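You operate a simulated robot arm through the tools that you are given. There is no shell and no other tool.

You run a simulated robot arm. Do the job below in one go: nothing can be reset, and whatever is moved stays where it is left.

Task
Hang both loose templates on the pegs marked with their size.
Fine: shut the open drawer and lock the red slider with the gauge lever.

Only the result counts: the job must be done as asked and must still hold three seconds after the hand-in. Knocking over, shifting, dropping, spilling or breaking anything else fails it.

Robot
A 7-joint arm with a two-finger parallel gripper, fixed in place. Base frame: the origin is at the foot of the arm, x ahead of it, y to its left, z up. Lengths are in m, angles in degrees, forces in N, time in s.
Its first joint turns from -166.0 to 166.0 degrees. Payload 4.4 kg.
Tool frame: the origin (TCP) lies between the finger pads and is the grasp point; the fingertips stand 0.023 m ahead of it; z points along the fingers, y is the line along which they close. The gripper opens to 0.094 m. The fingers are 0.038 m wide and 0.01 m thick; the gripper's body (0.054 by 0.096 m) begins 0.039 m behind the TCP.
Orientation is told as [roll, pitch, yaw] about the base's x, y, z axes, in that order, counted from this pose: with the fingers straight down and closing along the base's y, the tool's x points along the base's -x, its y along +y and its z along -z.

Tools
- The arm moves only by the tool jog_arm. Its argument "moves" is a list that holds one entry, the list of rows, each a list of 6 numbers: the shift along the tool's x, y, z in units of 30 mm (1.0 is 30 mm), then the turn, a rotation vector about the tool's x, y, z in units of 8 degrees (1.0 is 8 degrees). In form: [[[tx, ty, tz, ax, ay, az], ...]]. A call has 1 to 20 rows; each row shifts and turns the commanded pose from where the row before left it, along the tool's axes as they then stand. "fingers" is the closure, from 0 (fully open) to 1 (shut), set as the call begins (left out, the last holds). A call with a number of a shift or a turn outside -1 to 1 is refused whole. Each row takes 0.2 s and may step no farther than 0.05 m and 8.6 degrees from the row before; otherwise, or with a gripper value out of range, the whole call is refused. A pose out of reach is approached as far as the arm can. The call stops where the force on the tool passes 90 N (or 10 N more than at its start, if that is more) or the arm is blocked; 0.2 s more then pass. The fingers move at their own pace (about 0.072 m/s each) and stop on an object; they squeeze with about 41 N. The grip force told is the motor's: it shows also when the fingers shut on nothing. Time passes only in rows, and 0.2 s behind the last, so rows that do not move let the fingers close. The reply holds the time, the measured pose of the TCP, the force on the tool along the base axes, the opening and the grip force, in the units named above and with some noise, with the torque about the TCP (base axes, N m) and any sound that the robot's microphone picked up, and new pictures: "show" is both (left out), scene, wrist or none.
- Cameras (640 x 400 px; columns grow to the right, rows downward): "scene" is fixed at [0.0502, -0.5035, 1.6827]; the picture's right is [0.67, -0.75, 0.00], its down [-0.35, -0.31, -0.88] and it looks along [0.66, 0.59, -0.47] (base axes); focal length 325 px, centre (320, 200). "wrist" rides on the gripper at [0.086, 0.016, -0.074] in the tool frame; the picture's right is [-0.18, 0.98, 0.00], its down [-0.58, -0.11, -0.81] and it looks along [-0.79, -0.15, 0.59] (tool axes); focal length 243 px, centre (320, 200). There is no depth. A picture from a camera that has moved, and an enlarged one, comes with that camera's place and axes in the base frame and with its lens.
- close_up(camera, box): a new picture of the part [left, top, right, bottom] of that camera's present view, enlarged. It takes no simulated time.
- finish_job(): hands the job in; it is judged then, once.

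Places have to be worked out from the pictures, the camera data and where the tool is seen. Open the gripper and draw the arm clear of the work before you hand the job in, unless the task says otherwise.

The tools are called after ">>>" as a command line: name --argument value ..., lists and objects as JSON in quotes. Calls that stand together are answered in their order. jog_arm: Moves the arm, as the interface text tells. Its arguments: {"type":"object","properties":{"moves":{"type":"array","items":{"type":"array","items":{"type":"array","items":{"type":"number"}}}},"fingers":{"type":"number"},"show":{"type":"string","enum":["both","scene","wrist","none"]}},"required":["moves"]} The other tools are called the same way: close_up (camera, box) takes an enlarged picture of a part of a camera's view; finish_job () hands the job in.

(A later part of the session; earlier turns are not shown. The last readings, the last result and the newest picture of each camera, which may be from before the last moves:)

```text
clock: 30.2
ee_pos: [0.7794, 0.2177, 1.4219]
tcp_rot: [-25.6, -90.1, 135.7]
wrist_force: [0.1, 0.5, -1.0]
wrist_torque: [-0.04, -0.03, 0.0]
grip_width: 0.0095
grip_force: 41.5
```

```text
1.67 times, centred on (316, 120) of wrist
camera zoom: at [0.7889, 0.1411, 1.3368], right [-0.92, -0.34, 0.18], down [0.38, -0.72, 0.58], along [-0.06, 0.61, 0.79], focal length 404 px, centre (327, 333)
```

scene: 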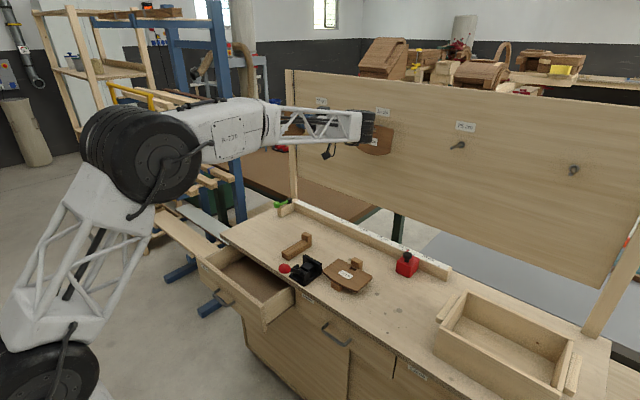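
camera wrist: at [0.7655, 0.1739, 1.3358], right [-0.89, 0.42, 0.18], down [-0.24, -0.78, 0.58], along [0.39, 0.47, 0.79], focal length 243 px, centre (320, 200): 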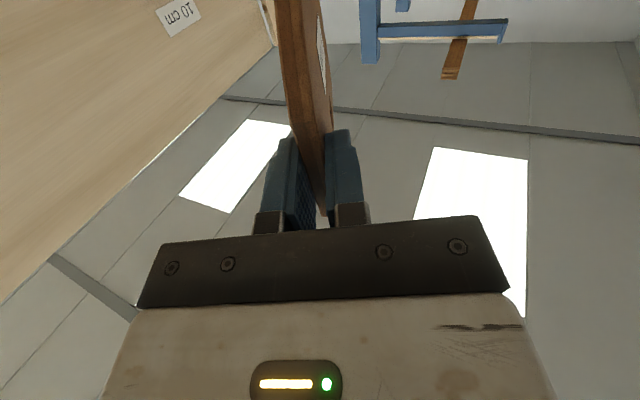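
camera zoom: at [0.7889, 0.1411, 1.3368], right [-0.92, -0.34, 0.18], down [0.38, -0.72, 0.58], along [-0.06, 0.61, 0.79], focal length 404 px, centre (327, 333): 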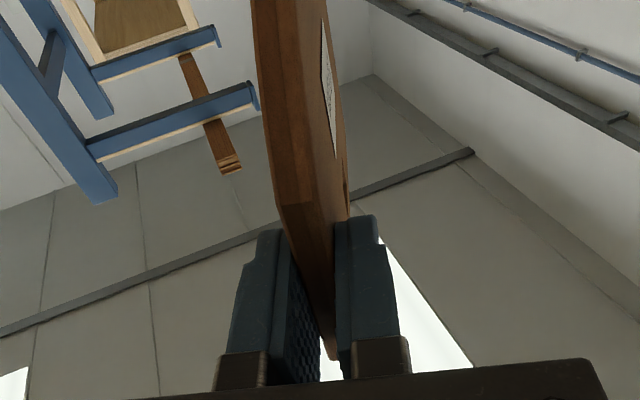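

From the wrist view, the plate's inner edge sits at the TCP, so the slot is about 80 mm ahead of the TCP and about 15 mm above it. I'll yaw back to +25° and move so the slot stops about 3 cm short of the 10 cm peg tip.

>>> jog_arm --moves '[[[0, 0, 0, 1, 0, 0], [0, 0, 0, 1, 0, 0], [0, 0, 0, 1, 0, 0], [0, 0, 0, 1, 0, 0], [0, 0, 0, 1, 0, 0], [0, 0, 0, 0.625, 0, 0], [0.326, -0.4125, 0.8075, 0, 0, 0], [0.326, -0.4125, 0.8075, 0, 0, 0], [0.326, -0.4125, 0.8075, 0, 0, 0], [0.326, -0.4125, 0.8075, 0, 0, 0], [0.326, -0.4125, 0.8075, 0, 0, 0], [0.326, -0.4125, 0.8075, 0, 0, 0], [0.326, -0.4125, 0.8075, 0, 0, 0], [0.326, -0.4125, 0.8075, 0, 0, 0]]]' --show "both"

>>> close_up --camera "scene" --box '[280, 80, 376, 140]'

>>> close_up --camera "wrist" --box '[120, 0, 440, 200]'

```text
clock: 33.2
ee_pos: [0.9504, 0.3507, 1.3432]
tcp_rot: [-159.6, -90.0, -135.5]
wrist_force: [-0.8, 0.3, -0.6]
wrist_torque: [-0.08, 0.03, -0.04]
grip_width: 0.0097
grip_force: 41.2
camera wrist: at [0.9034, 0.2899, 1.2582], right [-0.89, 0.42, 0.18], down [-0.24, -0.78, 0.58], along [0.38, 0.47, 0.79], focal length 243 px, centre (320, 200)
```

scene: 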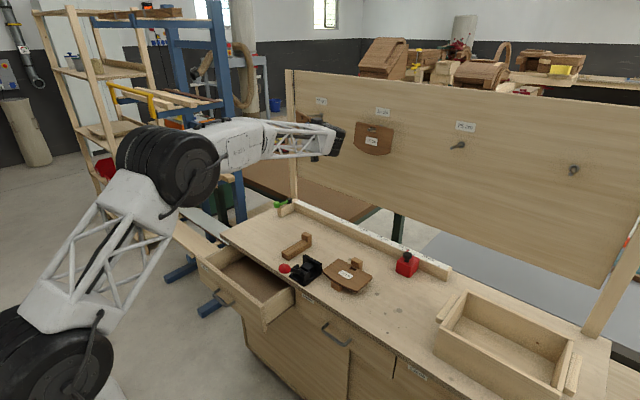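
wrist: 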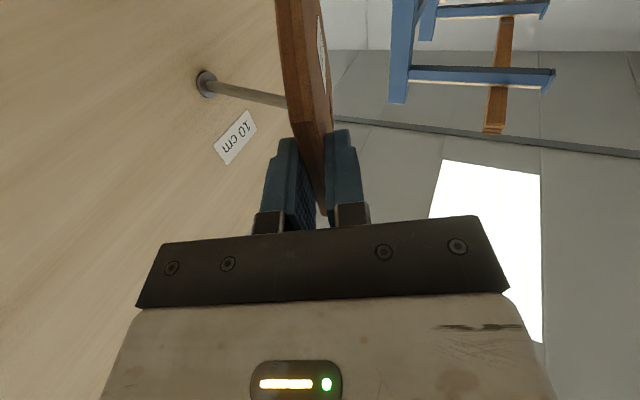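

```text
6.67 times, centred on (328, 110) of scene
camera zoom: at [0.0502, -0.5035, 1.6827], right [0.67, -0.75, 0.0], down [-0.35, -0.31, -0.88], along [0.66, 0.59, -0.47], focal length 2168 px, centre (267, 800)
```

zoom: 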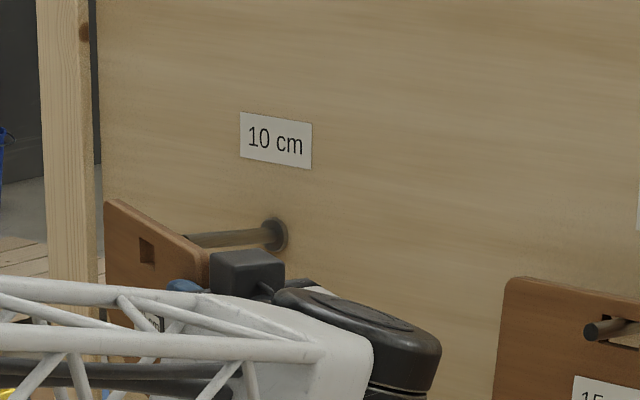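

```text
2.00 times, centred on (280, 100) of wrist
camera zoom: at [0.9034, 0.2899, 1.2582], right [-0.89, 0.42, 0.18], down [-0.24, -0.78, 0.58], along [0.38, 0.47, 0.79], focal length 485 px, centre (400, 400)
```

zoom: 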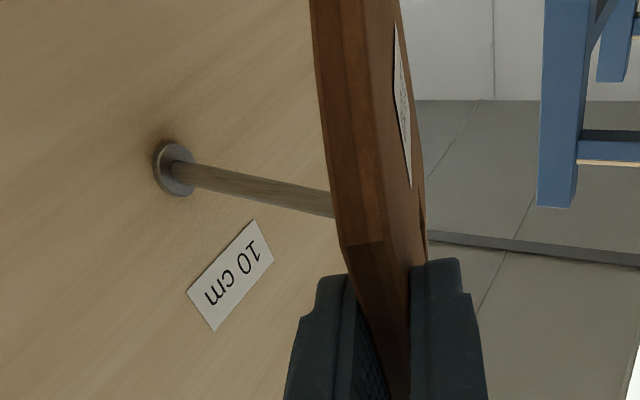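

The slot and peg line up well in the scene view: the slot is at (147,250) and the peg tip is expected near (184,243), where it should arrive after about 29 mm of +x. I'll advance 20 mm along +x in small steps and check.

>>> jog_arm --moves '[[[0, -0.302, 0.141, 0, 0, 0], [0, -0.302, 0.141, 0, 0, 0]]]' --show "wrist"

>>> close_up --camera "scene" --box '[290, 90, 354, 130]'

>>> close_up --camera "wrist" --box '[180, 20, 372, 140]'

```text
clock: 33.8
ee_pos: [0.9698, 0.3516, 1.3439]
tcp_rot: [-55.9, -90.0, 120.9]
wrist_force: [-3.2, 2.7, -2.6]
wrist_torque: [-0.24, 0.01, 0.41]
grip_width: 0.0098
grip_force: 41.0
camera wrist: at [0.9235, 0.2904, 1.2579], right [-0.89, 0.41, 0.18], down [-0.24, -0.78, 0.58], along [0.38, 0.47, 0.79], focal length 243 px, centre (320, 200)
```

wrist: 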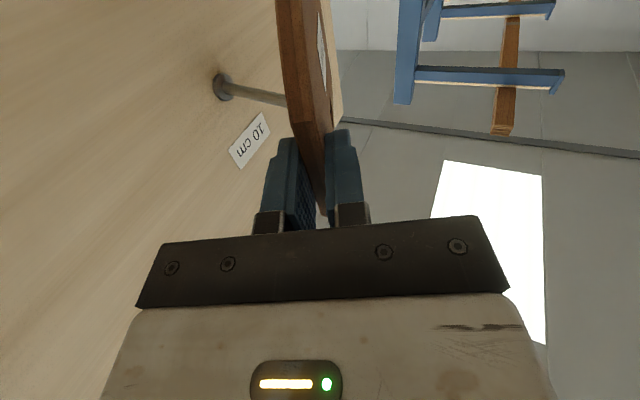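

```text
10.00 times, centred on (322, 110) of scene
camera zoom: at [0.0502, -0.5035, 1.6827], right [0.67, -0.75, 0.0], down [-0.35, -0.31, -0.88], along [0.66, 0.59, -0.47], focal length 3252 px, centre (300, 1100)
```

zoom: 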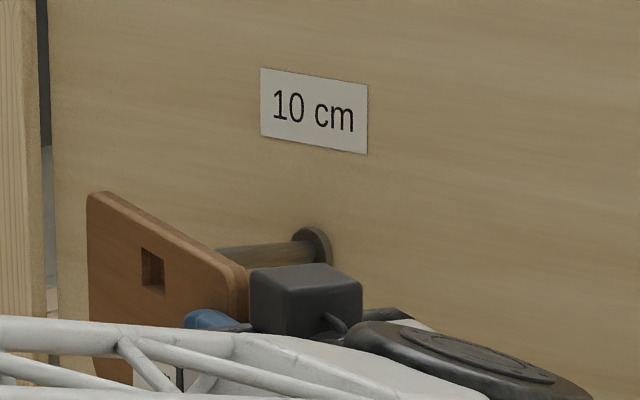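

```text
3.33 times, centred on (276, 80) of wrist
camera zoom: at [0.9235, 0.2904, 1.2579], right [-0.89, 0.41, 0.18], down [-0.24, -0.78, 0.58], along [0.38, 0.47, 0.79], focal length 809 px, centre (467, 600)
```

zoom: 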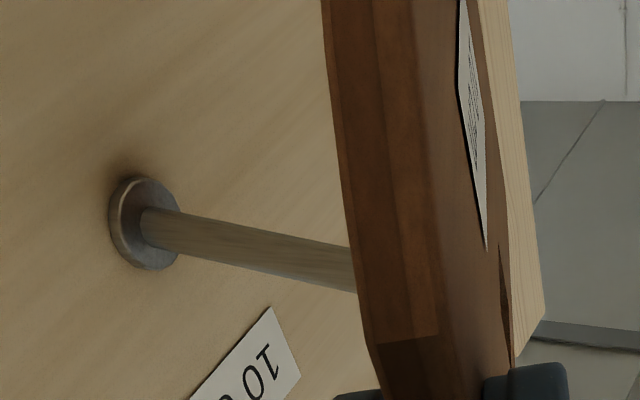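

The force reading shows the peg tip touching the plate (about 4 N, with a torque lever of roughly 0.09–0.10 m from the TCP), so the slot is slightly off. I'll take a few more readings to see which side of the slot is touching.

>>> jog_arm --moves '[[[0, 0, 0, 0, 0, 0]]]' --show "none"

>>> jog_arm --moves '[[[0, 0, 0, 0, 0, 0]]]' --show "none"

>>> jog_arm --moves '[[[0, 0, 0, 0, 0, 0]]]' --show "none"

>>> close_up --camera "scene" --box '[300, 100, 332, 120]'

```text
clock: 34.2
ee_pos: [0.9699, 0.3502, 1.3437]
tcp_rot: [-43.3, -90.0, 108.3]
wrist_force: [-2.0, 4.8, -1.4]
wrist_torque: [-0.21, 0.02, 0.41]
grip_width: 0.0096
grip_force: 40.9
```

```text
clock: 34.6
ee_pos: [0.9711, 0.3516, 1.345]
tcp_rot: [-47.0, -90.0, 112.0]
wrist_force: [-2.1, 4.2, -2.4]
wrist_torque: [-0.18, 0.01, 0.38]
grip_width: 0.0097
grip_force: 41.2
```

```text
clock: 35.0
ee_pos: [0.9716, 0.3512, 1.3445]
tcp_rot: [-44.6, -90.1, 109.6]
wrist_force: [-3.8, 3.0, -1.0]
wrist_torque: [-0.19, -0.01, 0.43]
grip_width: 0.0096
grip_force: 41.1
```

```text
16.00 times, centred on (316, 110) of scene
camera zoom: at [0.0502, -0.5035, 1.6827], right [0.67, -0.75, 0.0], down [-0.35, -0.31, -0.88], along [0.66, 0.59, -0.47], focal length 5203 px, centre (384, 1640)
```

zoom: 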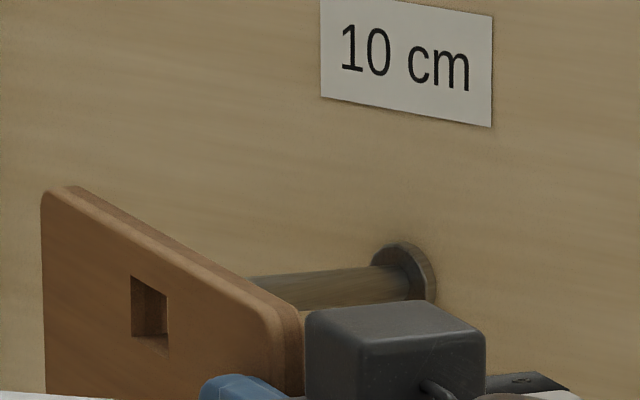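

The averaged contact force pushes the plate outward and away from the board, which means the peg is catching the outer wall of the slot. I'll zoom into the slot to confirm.

>>> close_up --camera "scene" --box '[303, 106, 319, 116]'

```text
16.00 times, centred on (311, 111) of scene
camera zoom: at [0.0502, -0.5035, 1.6827], right [0.67, -0.75, 0.0], down [-0.35, -0.31, -0.88], along [0.66, 0.59, -0.47], focal length 5203 px, centre (464, 1624)
```

zoom: 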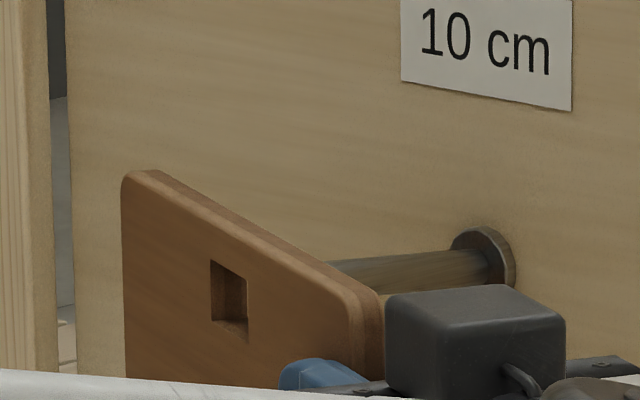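

The peg centreline sits in the upper half of the slot and toward its outer side. I'll back off 6 mm, shift the plate 6 mm in +y and 2 mm up, then advance in small steps while watching the force.

>>> jog_arm --moves '[[[0, 0.181, -0.0845, 0, 0, 0], [-0.067, 0.0845, 0.181, 0, 0, 0], [0, 0, 0, 0, 0, 0]]]' --show "none"

>>> jog_arm --moves '[[[0, -0.1208, 0.0563, 0, 0, 0], [0, -0.1208, 0.0563, 0, 0, 0]]]' --show "none"

>>> jog_arm --moves '[[[0, -0.1208, 0.0563, 0, 0, 0], [0, 0, 0, 0, 0, 0]]]' --show "none"

```text
clock: 35.8
ee_pos: [0.9634, 0.3556, 1.3469]
tcp_rot: [-37.6, -90.0, 102.6]
wrist_force: [0.4, 0.3, -1.0]
wrist_torque: [-0.07, 0.0, -0.04]
grip_width: 0.0099
grip_force: 41.3
```

```text
clock: 36.4
ee_pos: [0.9723, 0.3565, 1.3464]
tcp_rot: [51.5, -90.0, 13.6]
wrist_force: [-0.1, 1.2, -0.7]
wrist_torque: [-0.06, 0.05, 0.0]
grip_width: 0.0099
grip_force: 41.3
```

```text
clock: 37.0
ee_pos: [0.9759, 0.3568, 1.3462]
tcp_rot: [-119.4, -90.0, -175.6]
wrist_force: [-0.1, -0.1, -1.3]
wrist_torque: [-0.06, 0.05, -0.03]
grip_width: 0.0099
grip_force: 41.1
```

There is no contact at x=0.976, past the earlier touching point, so the peg is likely entering the slot. I'll continue in small steps and look.

>>> jog_arm --moves '[[[0, -0.1208, 0.0563, 0, 0, 0], [0, -0.1208, 0.0563, 0, 0, 0]]]' --show "none"

>>> close_up --camera "scene" --box '[300, 100, 332, 120]'

>>> close_up --camera "wrist" --box '[180, 20, 372, 140]'

```text
clock: 37.6
ee_pos: [0.9845, 0.357, 1.3463]
tcp_rot: [48.1, -90.0, 17.0]
wrist_force: [-0.3, 0.5, -2.6]
wrist_torque: [-0.12, 0.05, 0.06]
grip_width: 0.0097
grip_force: 41.0
```

```text
16.00 times, centred on (316, 110) of scene
camera zoom: at [0.0502, -0.5035, 1.6827], right [0.67, -0.75, 0.0], down [-0.35, -0.31, -0.88], along [0.66, 0.59, -0.47], focal length 5203 px, centre (384, 1640)
```

zoom: 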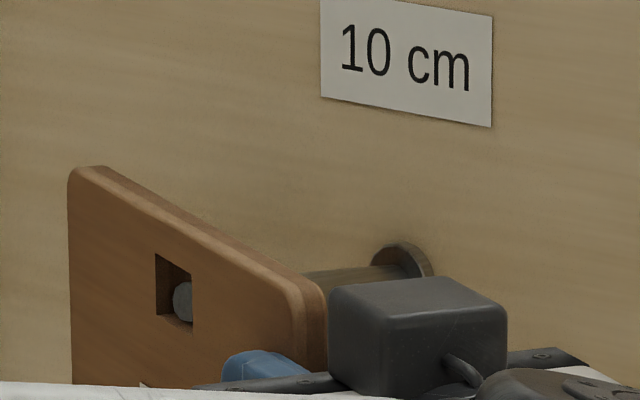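

```text
3.33 times, centred on (276, 80) of wrist
camera zoom: at [0.9378, 0.2959, 1.2602], right [-0.89, 0.42, 0.18], down [-0.24, -0.78, 0.58], along [0.38, 0.47, 0.79], focal length 809 px, centre (467, 600)
```

zoom: 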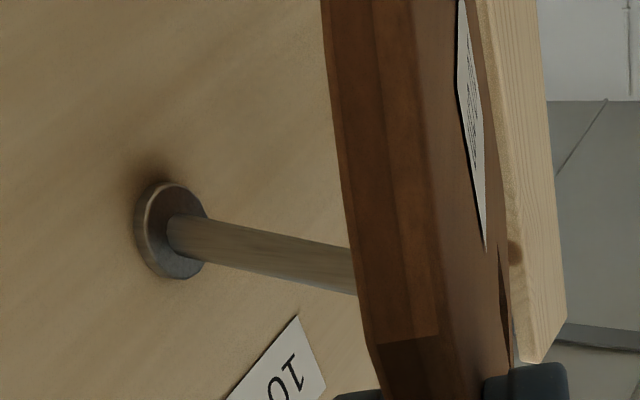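

The peg tip shows inside the slot, centred vertically, with no force. I'll keep sliding the plate onto the peg along its slight slope.

>>> jog_arm --moves '[[[0.027, -0.2416, 0.1127, 0, 0, 0], [0.027, -0.2416, 0.1127, 0, 0, 0]]]' --show "none"

>>> jog_arm --moves '[[[0.027, -0.2416, 0.1127, 0, 0, 0], [0.027, -0.2416, 0.1127, 0, 0, 0]]]' --show "both"

>>> close_up --camera "scene" --box '[295, 95, 359, 135]'

```text
clock: 38.2
ee_pos: [0.9995, 0.3566, 1.3449]
tcp_rot: [67.7, -90.0, -2.7]
wrist_force: [-1.0, 0.3, -2.7]
wrist_torque: [-0.2, 0.11, 0.06]
grip_width: 0.0097
grip_force: 41.2
```

```text
clock: 38.8
ee_pos: [1.0176, 0.3576, 1.3424]
tcp_rot: [39.2, -89.9, 25.8]
wrist_force: [-2.5, -0.4, -6.1]
wrist_torque: [-0.45, 0.21, 0.21]
grip_width: 0.0099
grip_force: 41.0
camera wrist: at [0.97, 0.2963, 1.2566], right [-0.89, 0.42, 0.18], down [-0.24, -0.78, 0.58], along [0.39, 0.47, 0.79], focal length 243 px, centre (320, 200)
```

scene: 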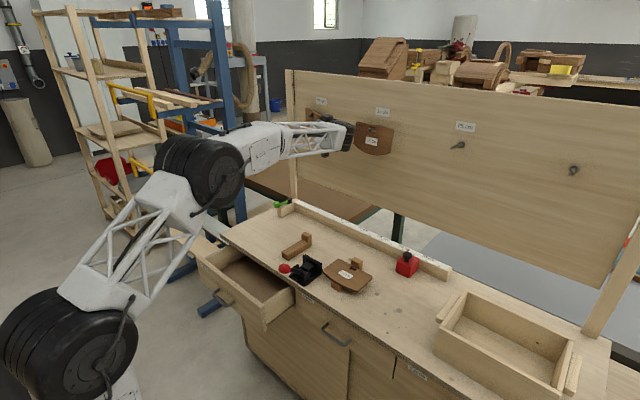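
wrist: 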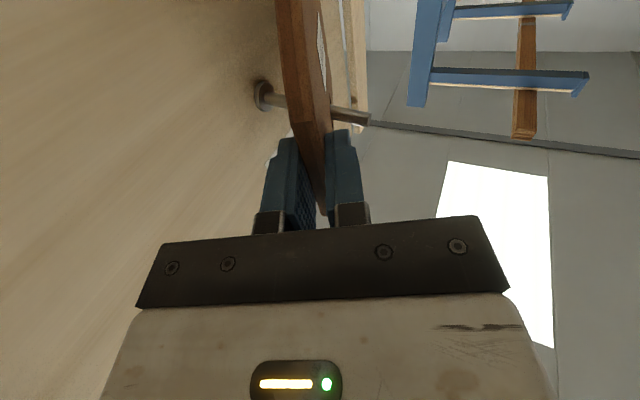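

```text
10.00 times, centred on (327, 115) of scene
camera zoom: at [0.0502, -0.5035, 1.6827], right [0.67, -0.75, 0.0], down [-0.35, -0.31, -0.88], along [0.66, 0.59, -0.47], focal length 3252 px, centre (250, 1050)
```

zoom: 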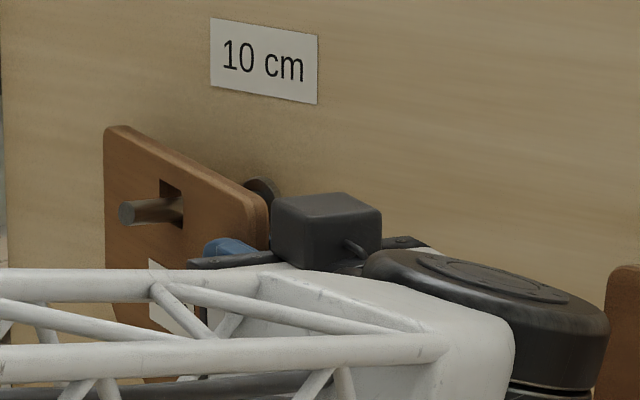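

The peg now sticks out through the slot. The downward force shows the slot's lower edge is touching the peg, so I'll lower the plate gently until its upper slot edge rests on the peg.

>>> jog_arm --moves '[[[0.1, 0, 0, 0, 0, 0], [0.07, 0, 0, 0, 0, 0]]]' --show "none"

>>> jog_arm --moves '[[[0.07, 0, 0, 0, 0, 0], [0, 0, 0, 0, 0, 0]]]' --show "none"

>>> jog_arm --moves '[[[0.05, 0, 0, 0, 0, 0], [0, 0, 0, 0, 0, 0]]]' --show "none"

>>> close_up --camera "scene" --box '[300, 95, 332, 115]'

```text
clock: 39.4
ee_pos: [1.0163, 0.357, 1.3388]
tcp_rot: [-139.8, -90.1, -155.1]
wrist_force: [-0.3, 0.5, -1.5]
wrist_torque: [-0.06, 0.04, -0.02]
grip_width: 0.0099
grip_force: 40.7
```

```text
clock: 40.0
ee_pos: [1.0173, 0.3578, 1.3362]
tcp_rot: [-138.6, -89.9, -156.3]
wrist_force: [1.9, -0.5, 7.4]
wrist_torque: [0.6, -0.17, -0.16]
grip_width: 0.0098
grip_force: 40.8
```

```text
clock: 40.6
ee_pos: [1.017, 0.3581, 1.3361]
tcp_rot: [-138.2, -90.0, -156.8]
wrist_force: [3.6, 1.0, 19.4]
wrist_torque: [1.36, -0.42, -0.26]
grip_width: 0.0099
grip_force: 40.7
```

```text
16.00 times, centred on (316, 105) of scene
camera zoom: at [0.0502, -0.5035, 1.6827], right [0.67, -0.75, 0.0], down [-0.35, -0.31, -0.88], along [0.66, 0.59, -0.47], focal length 5203 px, centre (384, 1720)
```

zoom: 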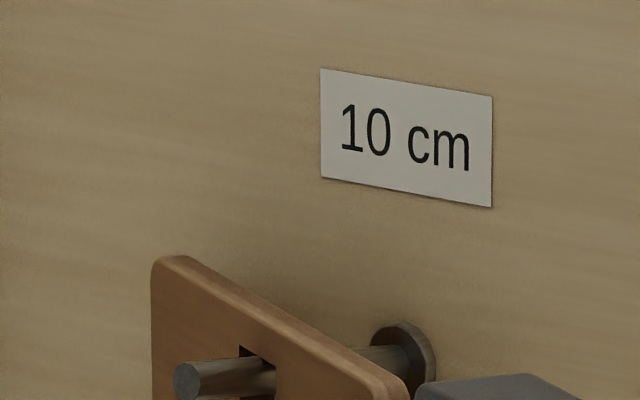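

The slot's top edge is now loaded on the peg. I'll relieve most of that load, open the fingers partway and check that the plate hangs.

>>> jog_arm --moves '[[[-0.06, 0, 0, 0, 0, 0], [0, 0, 0, 0, 0, 0]]]' --show "none"

>>> jog_arm --moves '[[[0, 0, 0, 0, 0, 0], [0, 0, 0, 0, 0, 0], [0, 0, 0, 0, 0, 0]]]' --fingers 0.62 --show "both"

>>> close_up --camera "scene" --box '[295, 95, 359, 135]'

```text
clock: 41.2
ee_pos: [1.0173, 0.3572, 1.3357]
tcp_rot: [31.5, -89.9, 33.5]
wrist_force: [-0.4, -0.6, 12.4]
wrist_torque: [0.87, -0.38, 0.05]
grip_width: 0.0097
grip_force: 40.9
```

```text
clock: 42.0
ee_pos: [1.017, 0.3563, 1.3356]
tcp_rot: [38.8, -90.0, 26.1]
wrist_force: [0.5, 0.1, 0.1]
wrist_torque: [-0.01, 0.01, 0.01]
grip_width: 0.0356
grip_force: 0.0
camera wrist: at [0.9698, 0.2963, 1.2501], right [-0.89, 0.42, 0.18], down [-0.24, -0.78, 0.58], along [0.38, 0.47, 0.79], focal length 243 px, centre (320, 200)
```

scene: 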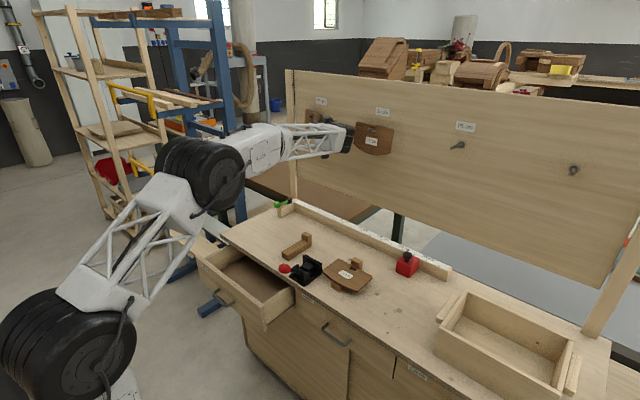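
wrist: 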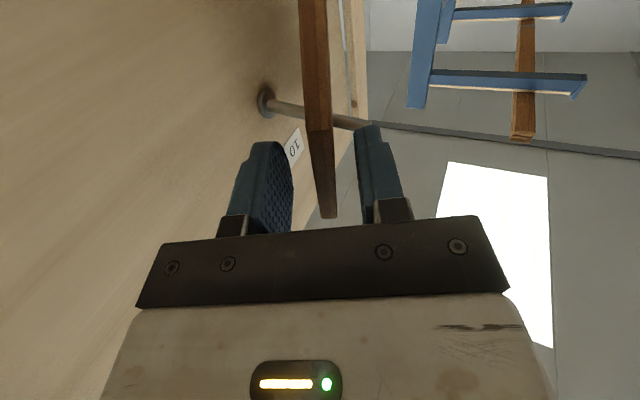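

```text
10.00 times, centred on (327, 115) of scene
camera zoom: at [0.0502, -0.5035, 1.6827], right [0.67, -0.75, 0.0], down [-0.35, -0.31, -0.88], along [0.66, 0.59, -0.47], focal length 3252 px, centre (250, 1050)
```

zoom: 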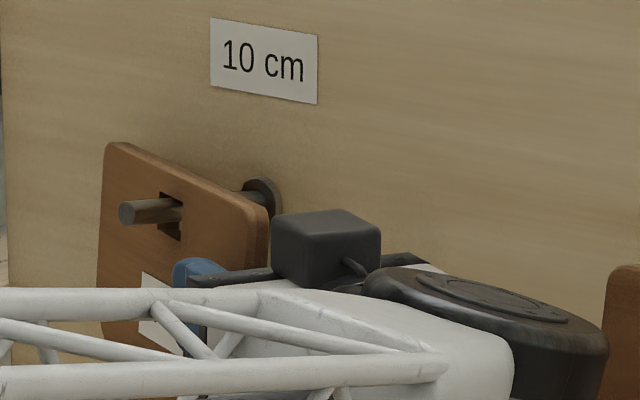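

The 10 cm plate hangs on its peg and the fingers are clear on both sides. I'll withdraw straight back along the tool axis, then away from the board.

>>> jog_arm --moves '[[[0, 0, -0.4, 0, 0, 0], [0, 0, -0.5, 0, 0, 0], [0, 0, -0.6, 0, 0, 0], [0, 0.3, -0.6, 0, 0, 0], [0, 0.9063, -0.4226, 0, 0, 0], [0, 0.9063, -0.4226, 0, 0, 0], [0, 0.9063, -0.4226, 0, 0, 0], [0, 0.9063, -0.4226, 0, 0, 0]]]' --show "both"

>>> close_up --camera "scene" --box '[280, 85, 408, 165]'

```text
clock: 43.8
ee_pos: [0.8612, 0.3034, 1.3336]
tcp_rot: [60.1, -89.9, 4.8]
wrist_force: [0.3, 0.7, -1.0]
wrist_torque: [0.03, -0.05, 0.03]
grip_width: 0.0356
grip_force: 0.1
camera wrist: at [0.8149, 0.2424, 1.2485], right [-0.89, 0.42, 0.18], down [-0.24, -0.78, 0.58], along [0.39, 0.47, 0.79], focal length 243 px, centre (320, 200)
```

scene: 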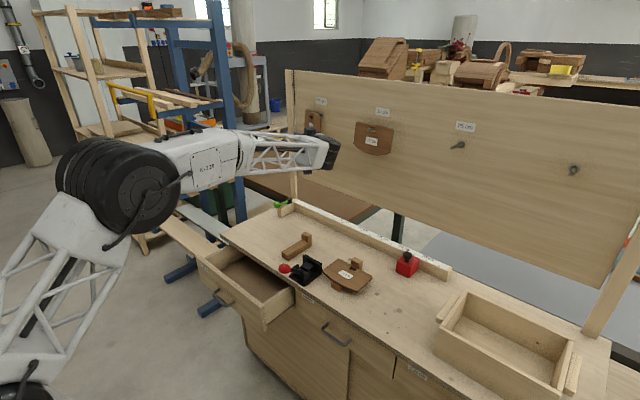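
wrist: 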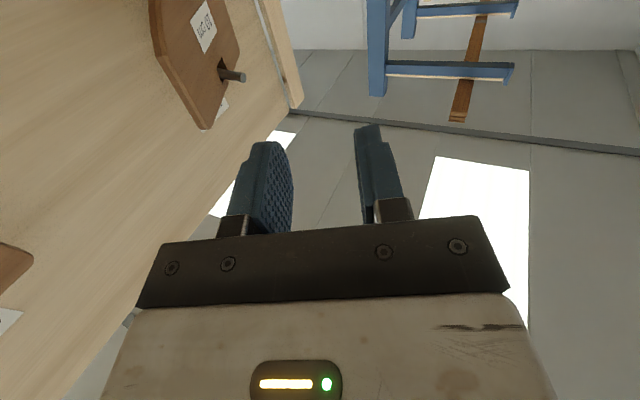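

```text
5.00 times, centred on (344, 125) of scene
camera zoom: at [0.0502, -0.5035, 1.6827], right [0.67, -0.75, 0.0], down [-0.35, -0.31, -0.88], along [0.66, 0.59, -0.47], focal length 1626 px, centre (200, 575)
```

zoom: 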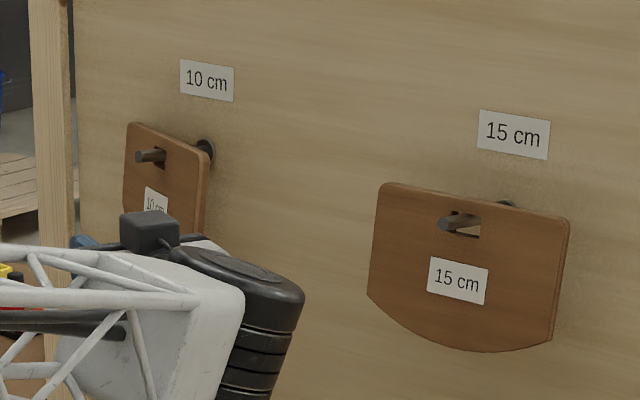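

The 10 cm template hangs properly. For the 25 cm one I'd like the same tool orientation, gripping its outer edge from the right with the tool along +y, because the clamp crowds the inner side. First I'll test reach near the 25 cm peg in this orientation and look at the tray on the right.

>>> close_up --camera "scene" --box '[330, 240, 590, 400]'

>>> jog_arm --moves '[[[0, 0.4, -1, 0, 0, 0], [0, 0, -1, 0, 0, 0], [0, 0, -1, 0, 0, 0], [0, 0, -1, 0, 0, 0], [0, -0.4226, -0.9063, 0, 0, 0], [0, -0.4226, -0.9063, 0, 0, 0], [0, -0.4226, -0.9063, 0, 0, 0], [0, -0.4226, -0.9063, 0, 0, 0], [0, -0.4226, -0.9063, 0, 0, 0], [0, -0.4226, -0.9063, 0, 0, 0], [0, -0.4226, -0.9063, 0, 0, 0], [0, -0.4226, -0.9063, 0, 0, 0], [0, -0.4226, -0.9063, 0, 0, 0], [0, -0.4226, -0.9063, 0, 0, 0], [0, -0.4226, -0.9063, 0, 0, 0], [0, -0.4226, -0.9063, 0, 0, 0], [0, -0.4226, -0.9063, 0, 0, 0]]]' --show "both"

```text
2.46 times, centred on (460, 320) of scene
camera zoom: at [0.0502, -0.5035, 1.6827], right [0.67, -0.75, 0.0], down [-0.35, -0.31, -0.88], along [0.66, 0.59, -0.47], focal length 800 px, centre (-25, -95)
```

zoom: 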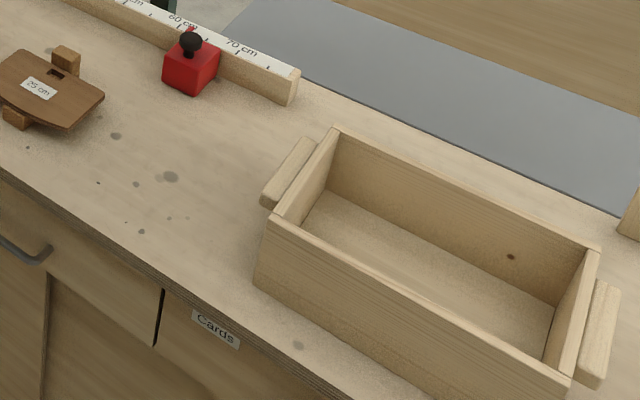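

```text
clock: 47.4
ee_pos: [0.8003, -0.1909, 1.3354]
tcp_rot: [82.6, -90.0, -17.5]
wrist_force: [0.5, 0.1, -0.1]
wrist_torque: [-0.02, 0.02, 0.0]
grip_width: 0.0356
grip_force: 0.0
camera wrist: at [0.7534, -0.2512, 1.2486], right [-0.89, 0.42, 0.18], down [-0.24, -0.78, 0.58], along [0.38, 0.47, 0.79], focal length 243 px, centre (320, 200)
```

scene: 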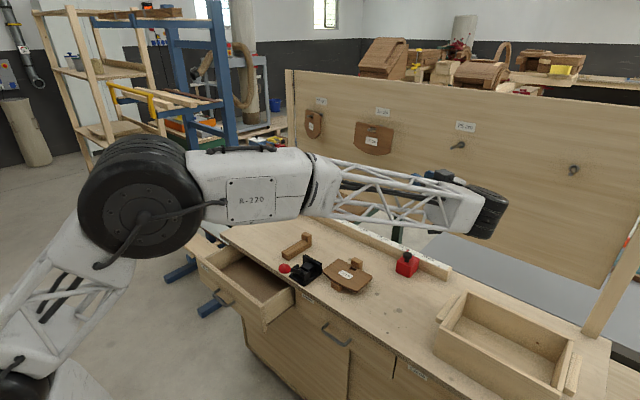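
wrist: 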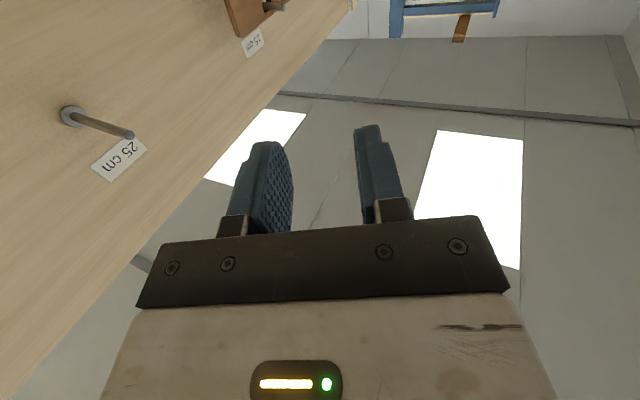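

Reach is fine so far. I'll continue to the equivalent hanging position, TCP about (1.01, -0.25, 1.345), staying clear of the pegs.

>>> jog_arm --moves '[[[-0.056, -0.9, 0.05, 0, 0, 0], [-0.056, -0.9, 0.05, 0, 0, 0], [-0.056, -0.9, 0.05, 0, 0, 0], [-0.056, -0.9, 0.05, 0, 0, 0], [-0.056, -0.9, 0.05, 0, 0, 0], [-0.056, -0.9, 0.05, 0, 0, 0], [0, -0.9063, 0.4226, 0, 0, 0], [0, -0.9063, 0.4226, 0, 0, 0]]]' --show "both"

>>> close_up --camera "wrist" --box '[120, 20, 312, 140]'

>>> close_up --camera "scene" --box '[420, 100, 548, 180]'

```text
clock: 49.2
ee_pos: [1.0107, -0.2507, 1.3474]
tcp_rot: [-90.2, -89.9, 155.2]
wrist_force: [0.8, 0.2, 0.6]
wrist_torque: [0.0, 0.02, -0.01]
grip_width: 0.0357
grip_force: 0.1
camera wrist: at [0.9638, -0.3115, 1.2612], right [-0.89, 0.42, 0.18], down [-0.24, -0.78, 0.58], along [0.38, 0.47, 0.79], focal length 243 px, centre (320, 200)
```

scene: 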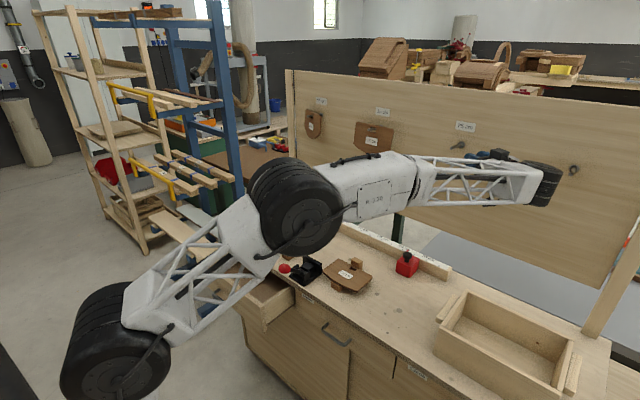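
wrist: 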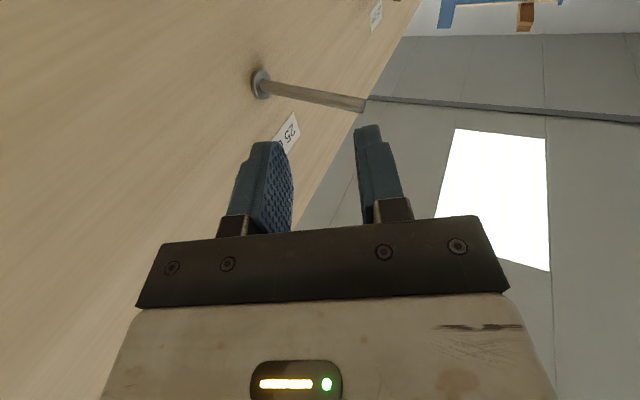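

```text
3.33 times, centred on (216, 80) of wrist
camera zoom: at [0.9638, -0.3115, 1.2612], right [-0.89, 0.42, 0.18], down [-0.24, -0.78, 0.58], along [0.38, 0.47, 0.79], focal length 809 px, centre (667, 600)
```

zoom: 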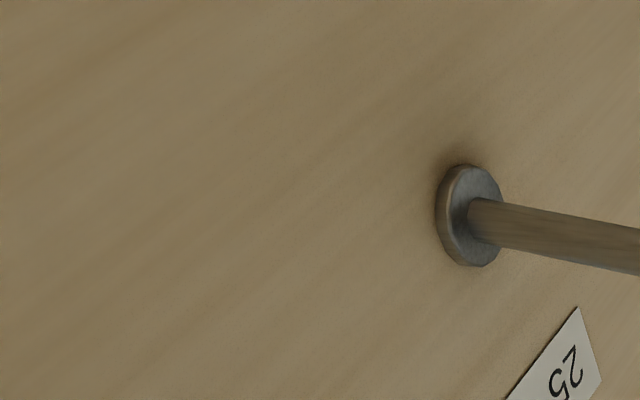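

```text
5.00 times, centred on (484, 140) of scene
camera zoom: at [0.0502, -0.5035, 1.6827], right [0.67, -0.75, 0.0], down [-0.35, -0.31, -0.88], along [0.66, 0.59, -0.47], focal length 1626 px, centre (-500, 500)
```

zoom: 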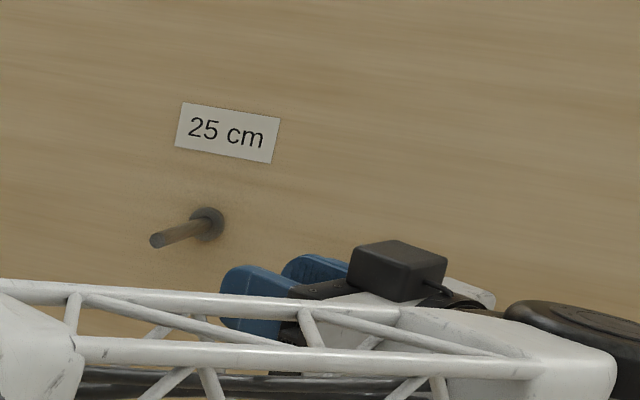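

Reach is confirmed, and the 25 cm peg sits 0.60 m to the right of the 10 cm peg at the same height. I'll retreat, un-yaw and move above the right side of the 25 cm plate.

>>> jog_arm --moves '[[[0, 0.9063, -0.4226, 0, 0, 0], [0, 0.9063, -0.4226, 0, 0, 0], [0, 0.9063, -0.4226, 0, 0, 0], [0, 0.9063, -0.4226, 0, 0, 0], [0, 0, 0, -1, 0, 0], [0, 0, 0, -1, 0, 0], [0, 0, 0, -1, 0, 0], [0, 0, 0, -0.125, 0, 0], [0, 0.527, 0.933, 0, 0, 0], [0, 0.527, 0.933, 0, 0, 0], [0, 0.527, 0.933, 0, 0, 0], [0, 0.527, 0.933, 0, 0, 0], [0, 0.527, 0.933, 0, 0, 0]]]' --show "none"

>>> jog_arm --moves '[[[0, 0, 0, 0, 0, 1], [0, 0, 0, 0, 0, 1], [0, 0, 0, 0, 0, 1], [0, 0, 0, 0, 0, 1], [0, 0, 0, 0, 0, 1], [0, 0, 0, 0, 0, 1], [0, 0, 0, 0, 0, 1], [0, 0, 0, 0, 0, 1], [0, 0, 0, 0, 0, 1], [0, 0, 0, 0, 0, 1], [0, 0, 0, 0, 0, 1], [0, 0, 0, 0, 0, 0.25], [0, 0, 0, 1, 0, 0], [0, 0, 0, 1, 0, 0], [0, 0, 0, 1, 0, 0], [0, 0, 0, 0.125, 0, 0]]]' --fingers 0 --show "both"

```text
clock: 52.0
ee_pos: [0.8136, -0.1111, 1.3457]
tcp_rot: [103.2, -90.0, -13.1]
wrist_force: [0.1, 0.5, -0.6]
wrist_torque: [0.0, 0.05, 0.02]
grip_width: 0.036
grip_force: 0.1
```

```text
clock: 55.4
ee_pos: [0.8122, -0.1106, 1.3473]
tcp_rot: [65.0, 0.1, 0.1]
wrist_force: [0.1, 0.0, -0.4]
wrist_torque: [-0.02, 0.0, -0.03]
grip_width: 0.0942
grip_force: 0.1
camera wrist: at [0.725, -0.1714, 1.3933], right [0.18, 0.42, 0.89], down [0.58, -0.78, 0.24], along [0.79, 0.47, -0.38], focal length 243 px, centre (320, 200)
```

scene: 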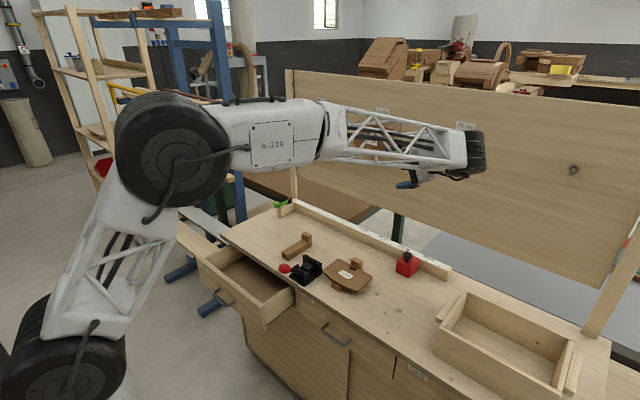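
wrist: 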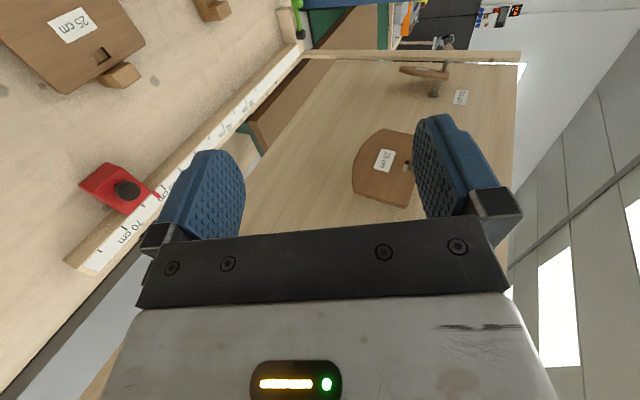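

Both hung plates look stable in the wrist view. Now I descend beside the 25 cm plate to about z=1.08.

>>> jog_arm --moves '[[[0, -0.9063, 0.4226, 0, 0, 0], [0, -0.9063, 0.4226, 0, 0, 0], [0, -0.9063, 0.4226, 0, 0, 0], [0, -0.9063, 0.4226, 0, 0, 0], [0, -0.9063, 0.4226, 0, 0, 0], [0, -0.9063, 0.4226, 0, 0, 0], [0, -0.9063, 0.4226, 0, 0, 0], [0, -0.9063, 0.4226, 0, 0, 0], [0, -0.9063, 0.4226, 0, 0, 0]]]' --show "both"

>>> close_up --camera "wrist" --box '[0, 0, 256, 160]'

>>> close_up --camera "scene" --box '[310, 195, 470, 295]'

```text
clock: 57.4
ee_pos: [0.8128, -0.1103, 1.0771]
tcp_rot: [64.9, 0.0, 0.0]
wrist_force: [0.0, -0.5, 0.9]
wrist_torque: [-0.01, 0.0, 0.0]
grip_width: 0.0939
grip_force: 0.1
camera wrist: at [0.7252, -0.1711, 1.1233], right [0.18, 0.42, 0.89], down [0.58, -0.78, 0.24], along [0.79, 0.47, -0.38], focal length 243 px, centre (320, 200)
```

scene: 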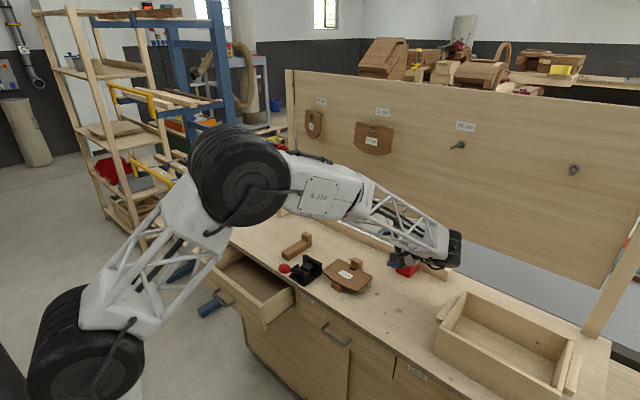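
wrist: 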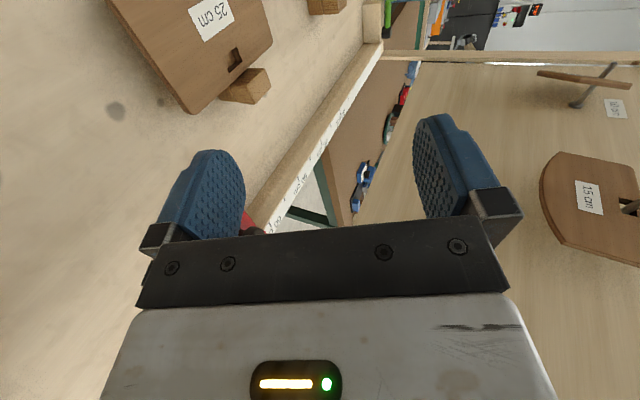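

```text
2.50 times, centred on (128, 80) of wrist
camera zoom: at [0.7252, -0.1711, 1.1233], right [0.18, 0.42, 0.89], down [0.58, -0.78, 0.24], along [0.79, 0.47, -0.38], focal length 606 px, centre (800, 500)
```

zoom: 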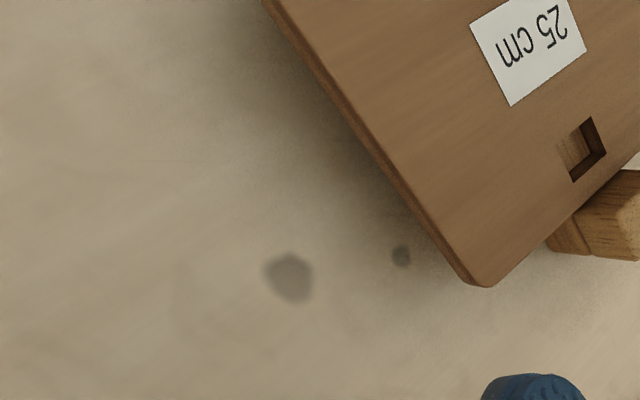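

```text
4.00 times, centred on (390, 245) of scene
camera zoom: at [0.0502, -0.5035, 1.6827], right [0.67, -0.75, 0.0], down [-0.35, -0.31, -0.88], along [0.66, 0.59, -0.47], focal length 1301 px, centre (40, 20)
```

zoom: 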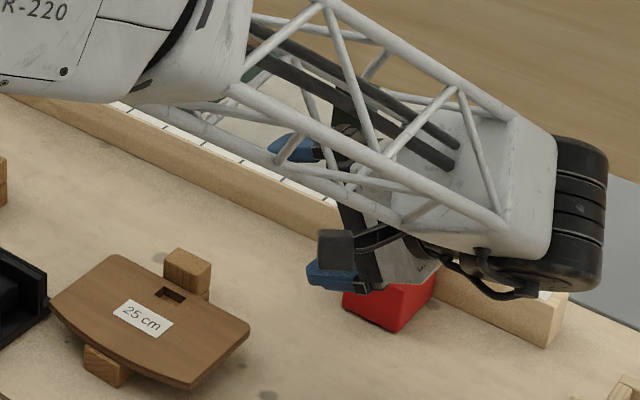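

The outer edge is at y≈-0.045 and the slot at (0.830, 0.0345). I'll descend to the axis line and slide in partway.

>>> jog_arm --moves '[[[0, -0.9063, 0.4226, 0, 0, 0], [0, -0.9063, 0.4226, 0, 0, 0], [0, -0.9063, 0.4226, 0, 0, 0], [0, -0.752, 0.351, 0, 0, 0], [0, 0, 0.7, 0, 0, 0], [0, 0, 0.7, 0, 0, 0]]]' --show "wrist"

>>> close_up --camera "scene" --box '[310, 195, 470, 295]'

```text
clock: 58.8
ee_pos: [0.8107, -0.0715, 0.9441]
tcp_rot: [65.1, -0.1, 0.0]
wrist_force: [-0.7, 0.0, 0.0]
wrist_torque: [-0.01, 0.01, -0.02]
grip_width: 0.0939
grip_force: 0.1
camera wrist: at [0.7244, -0.1327, 0.9898], right [0.18, 0.42, 0.89], down [0.58, -0.78, 0.24], along [0.79, 0.47, -0.38], focal length 243 px, centre (320, 200)
```

wrist: 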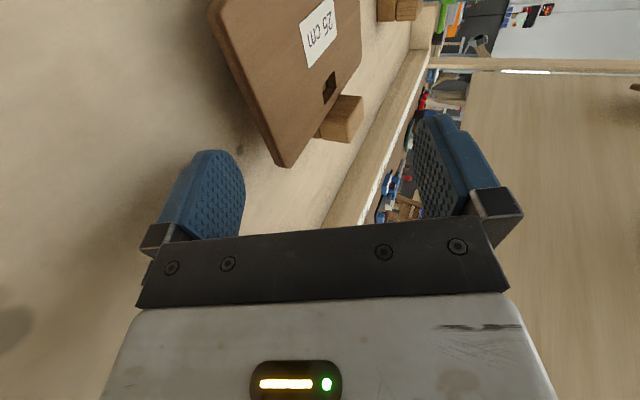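

```text
4.00 times, centred on (390, 245) of scene
camera zoom: at [0.0502, -0.5035, 1.6827], right [0.67, -0.75, 0.0], down [-0.35, -0.31, -0.88], along [0.66, 0.59, -0.47], focal length 1301 px, centre (40, 20)
```

zoom: 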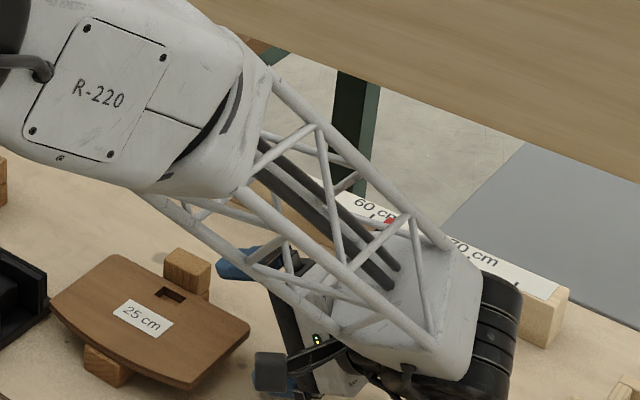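

Everything is aligned. I'll slide in the remaining ~47 mm.

>>> jog_arm --moves '[[[0, 0, 0.55, 0, 0, 0], [0, 0, 0.55, 0, 0, 0], [0, 0, 0.46, 0, 0, 0]]]' --show "wrist"

>>> jog_arm --moves '[[[0, 0, 0, 0, 0, 0], [0, 0, 0, 0, 0, 0], [0, 0, 0, 0, 0, 0]]]' --fingers 0.5 --show "wrist"

>>> close_up --camera "scene" --box '[290, 220, 418, 300]'

```text
clock: 59.6
ee_pos: [0.8127, -0.0291, 0.9233]
tcp_rot: [65.0, 0.0, -0.1]
wrist_force: [0.1, 0.4, 0.0]
wrist_torque: [-0.01, 0.02, -0.01]
grip_width: 0.0941
grip_force: 0.0
camera wrist: at [0.7252, -0.0906, 0.9706], right [0.18, 0.42, 0.89], down [0.58, -0.78, 0.24], along [0.79, 0.47, -0.38], focal length 243 px, centre (320, 200)
```

wrist: 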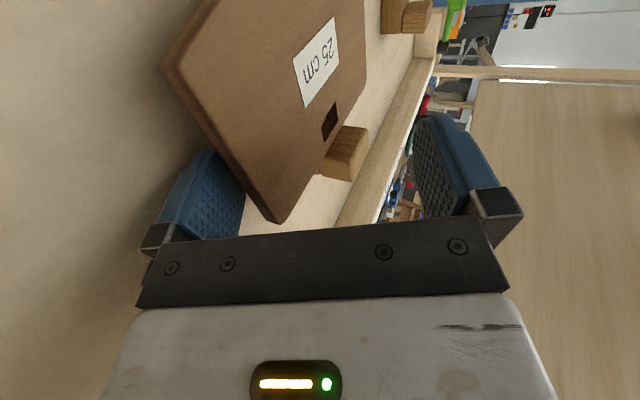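

```text
clock: 60.4
ee_pos: [0.8119, -0.029, 0.9252]
tcp_rot: [65.0, 0.0, 0.0]
wrist_force: [0.4, -0.3, -0.3]
wrist_torque: [-0.02, -0.01, -0.01]
grip_width: 0.047
grip_force: 0.1
camera wrist: at [0.7252, -0.0907, 0.9707], right [0.18, 0.42, 0.89], down [0.58, -0.78, 0.24], along [0.79, 0.47, -0.38], focal length 243 px, centre (320, 200)
```

wrist: 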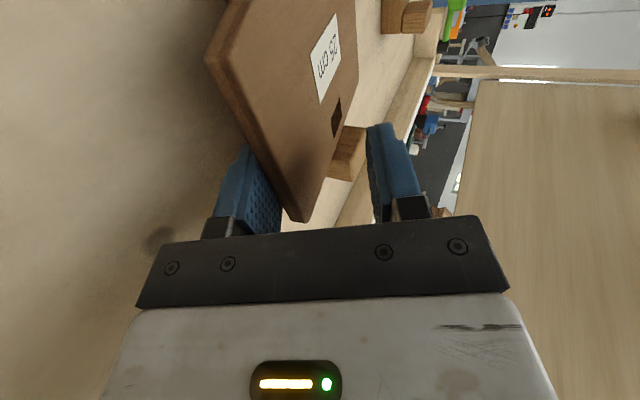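

```text
5.00 times, centred on (354, 260) of scene
camera zoom: at [0.0502, -0.5035, 1.6827], right [0.67, -0.75, 0.0], down [-0.35, -0.31, -0.88], along [0.66, 0.59, -0.47], focal length 1626 px, centre (150, -100)
```

zoom: 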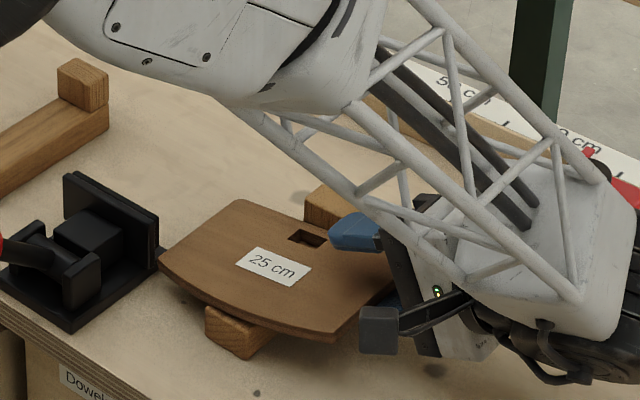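

The plate is rolling up as before and stays clear of the clamp. I'll close fully while raising slightly so the far edge doesn't press on the bench.

>>> jog_arm --moves '[[[0, 0.12, -0.056, 0, 0, 0], [0, 0.12, -0.056, 0, 0, 0], [0, 0, 0, 0, 0, 0], [0, 0, 0, 0, 0, 0]]]' --fingers 1 --show "wrist"

>>> close_up --camera "scene" --box '[290, 220, 418, 300]'

```text
clock: 61.4
ee_pos: [0.8125, -0.0284, 0.9325]
tcp_rot: [65.0, 0.1, 0.0]
wrist_force: [1.9, 7.3, 9.3]
wrist_torque: [1.21, -0.09, -0.12]
grip_width: 0.0098
grip_force: 40.9
camera wrist: at [0.7251, -0.0906, 0.9789], right [0.18, 0.42, 0.89], down [0.58, -0.78, 0.24], along [0.79, 0.47, -0.38], focal length 243 px, centre (320, 200)
```

wrist: 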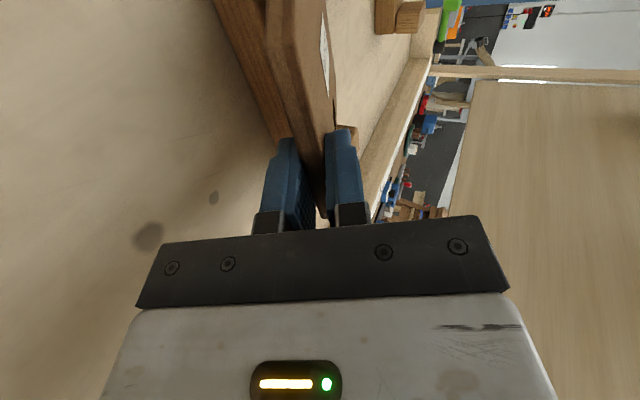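

```text
5.00 times, centred on (354, 260) of scene
camera zoom: at [0.0502, -0.5035, 1.6827], right [0.67, -0.75, 0.0], down [-0.35, -0.31, -0.88], along [0.66, 0.59, -0.47], focal length 1626 px, centre (150, -100)
```

zoom: 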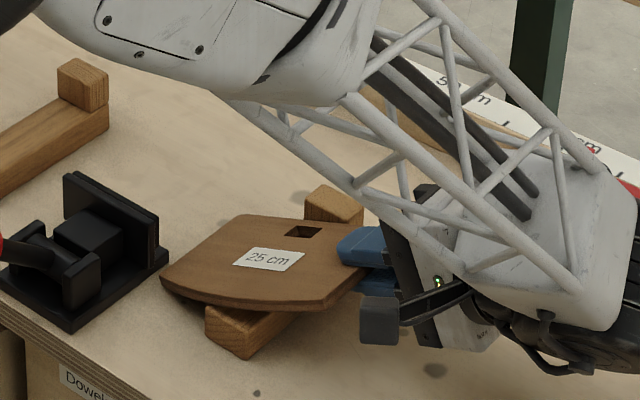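

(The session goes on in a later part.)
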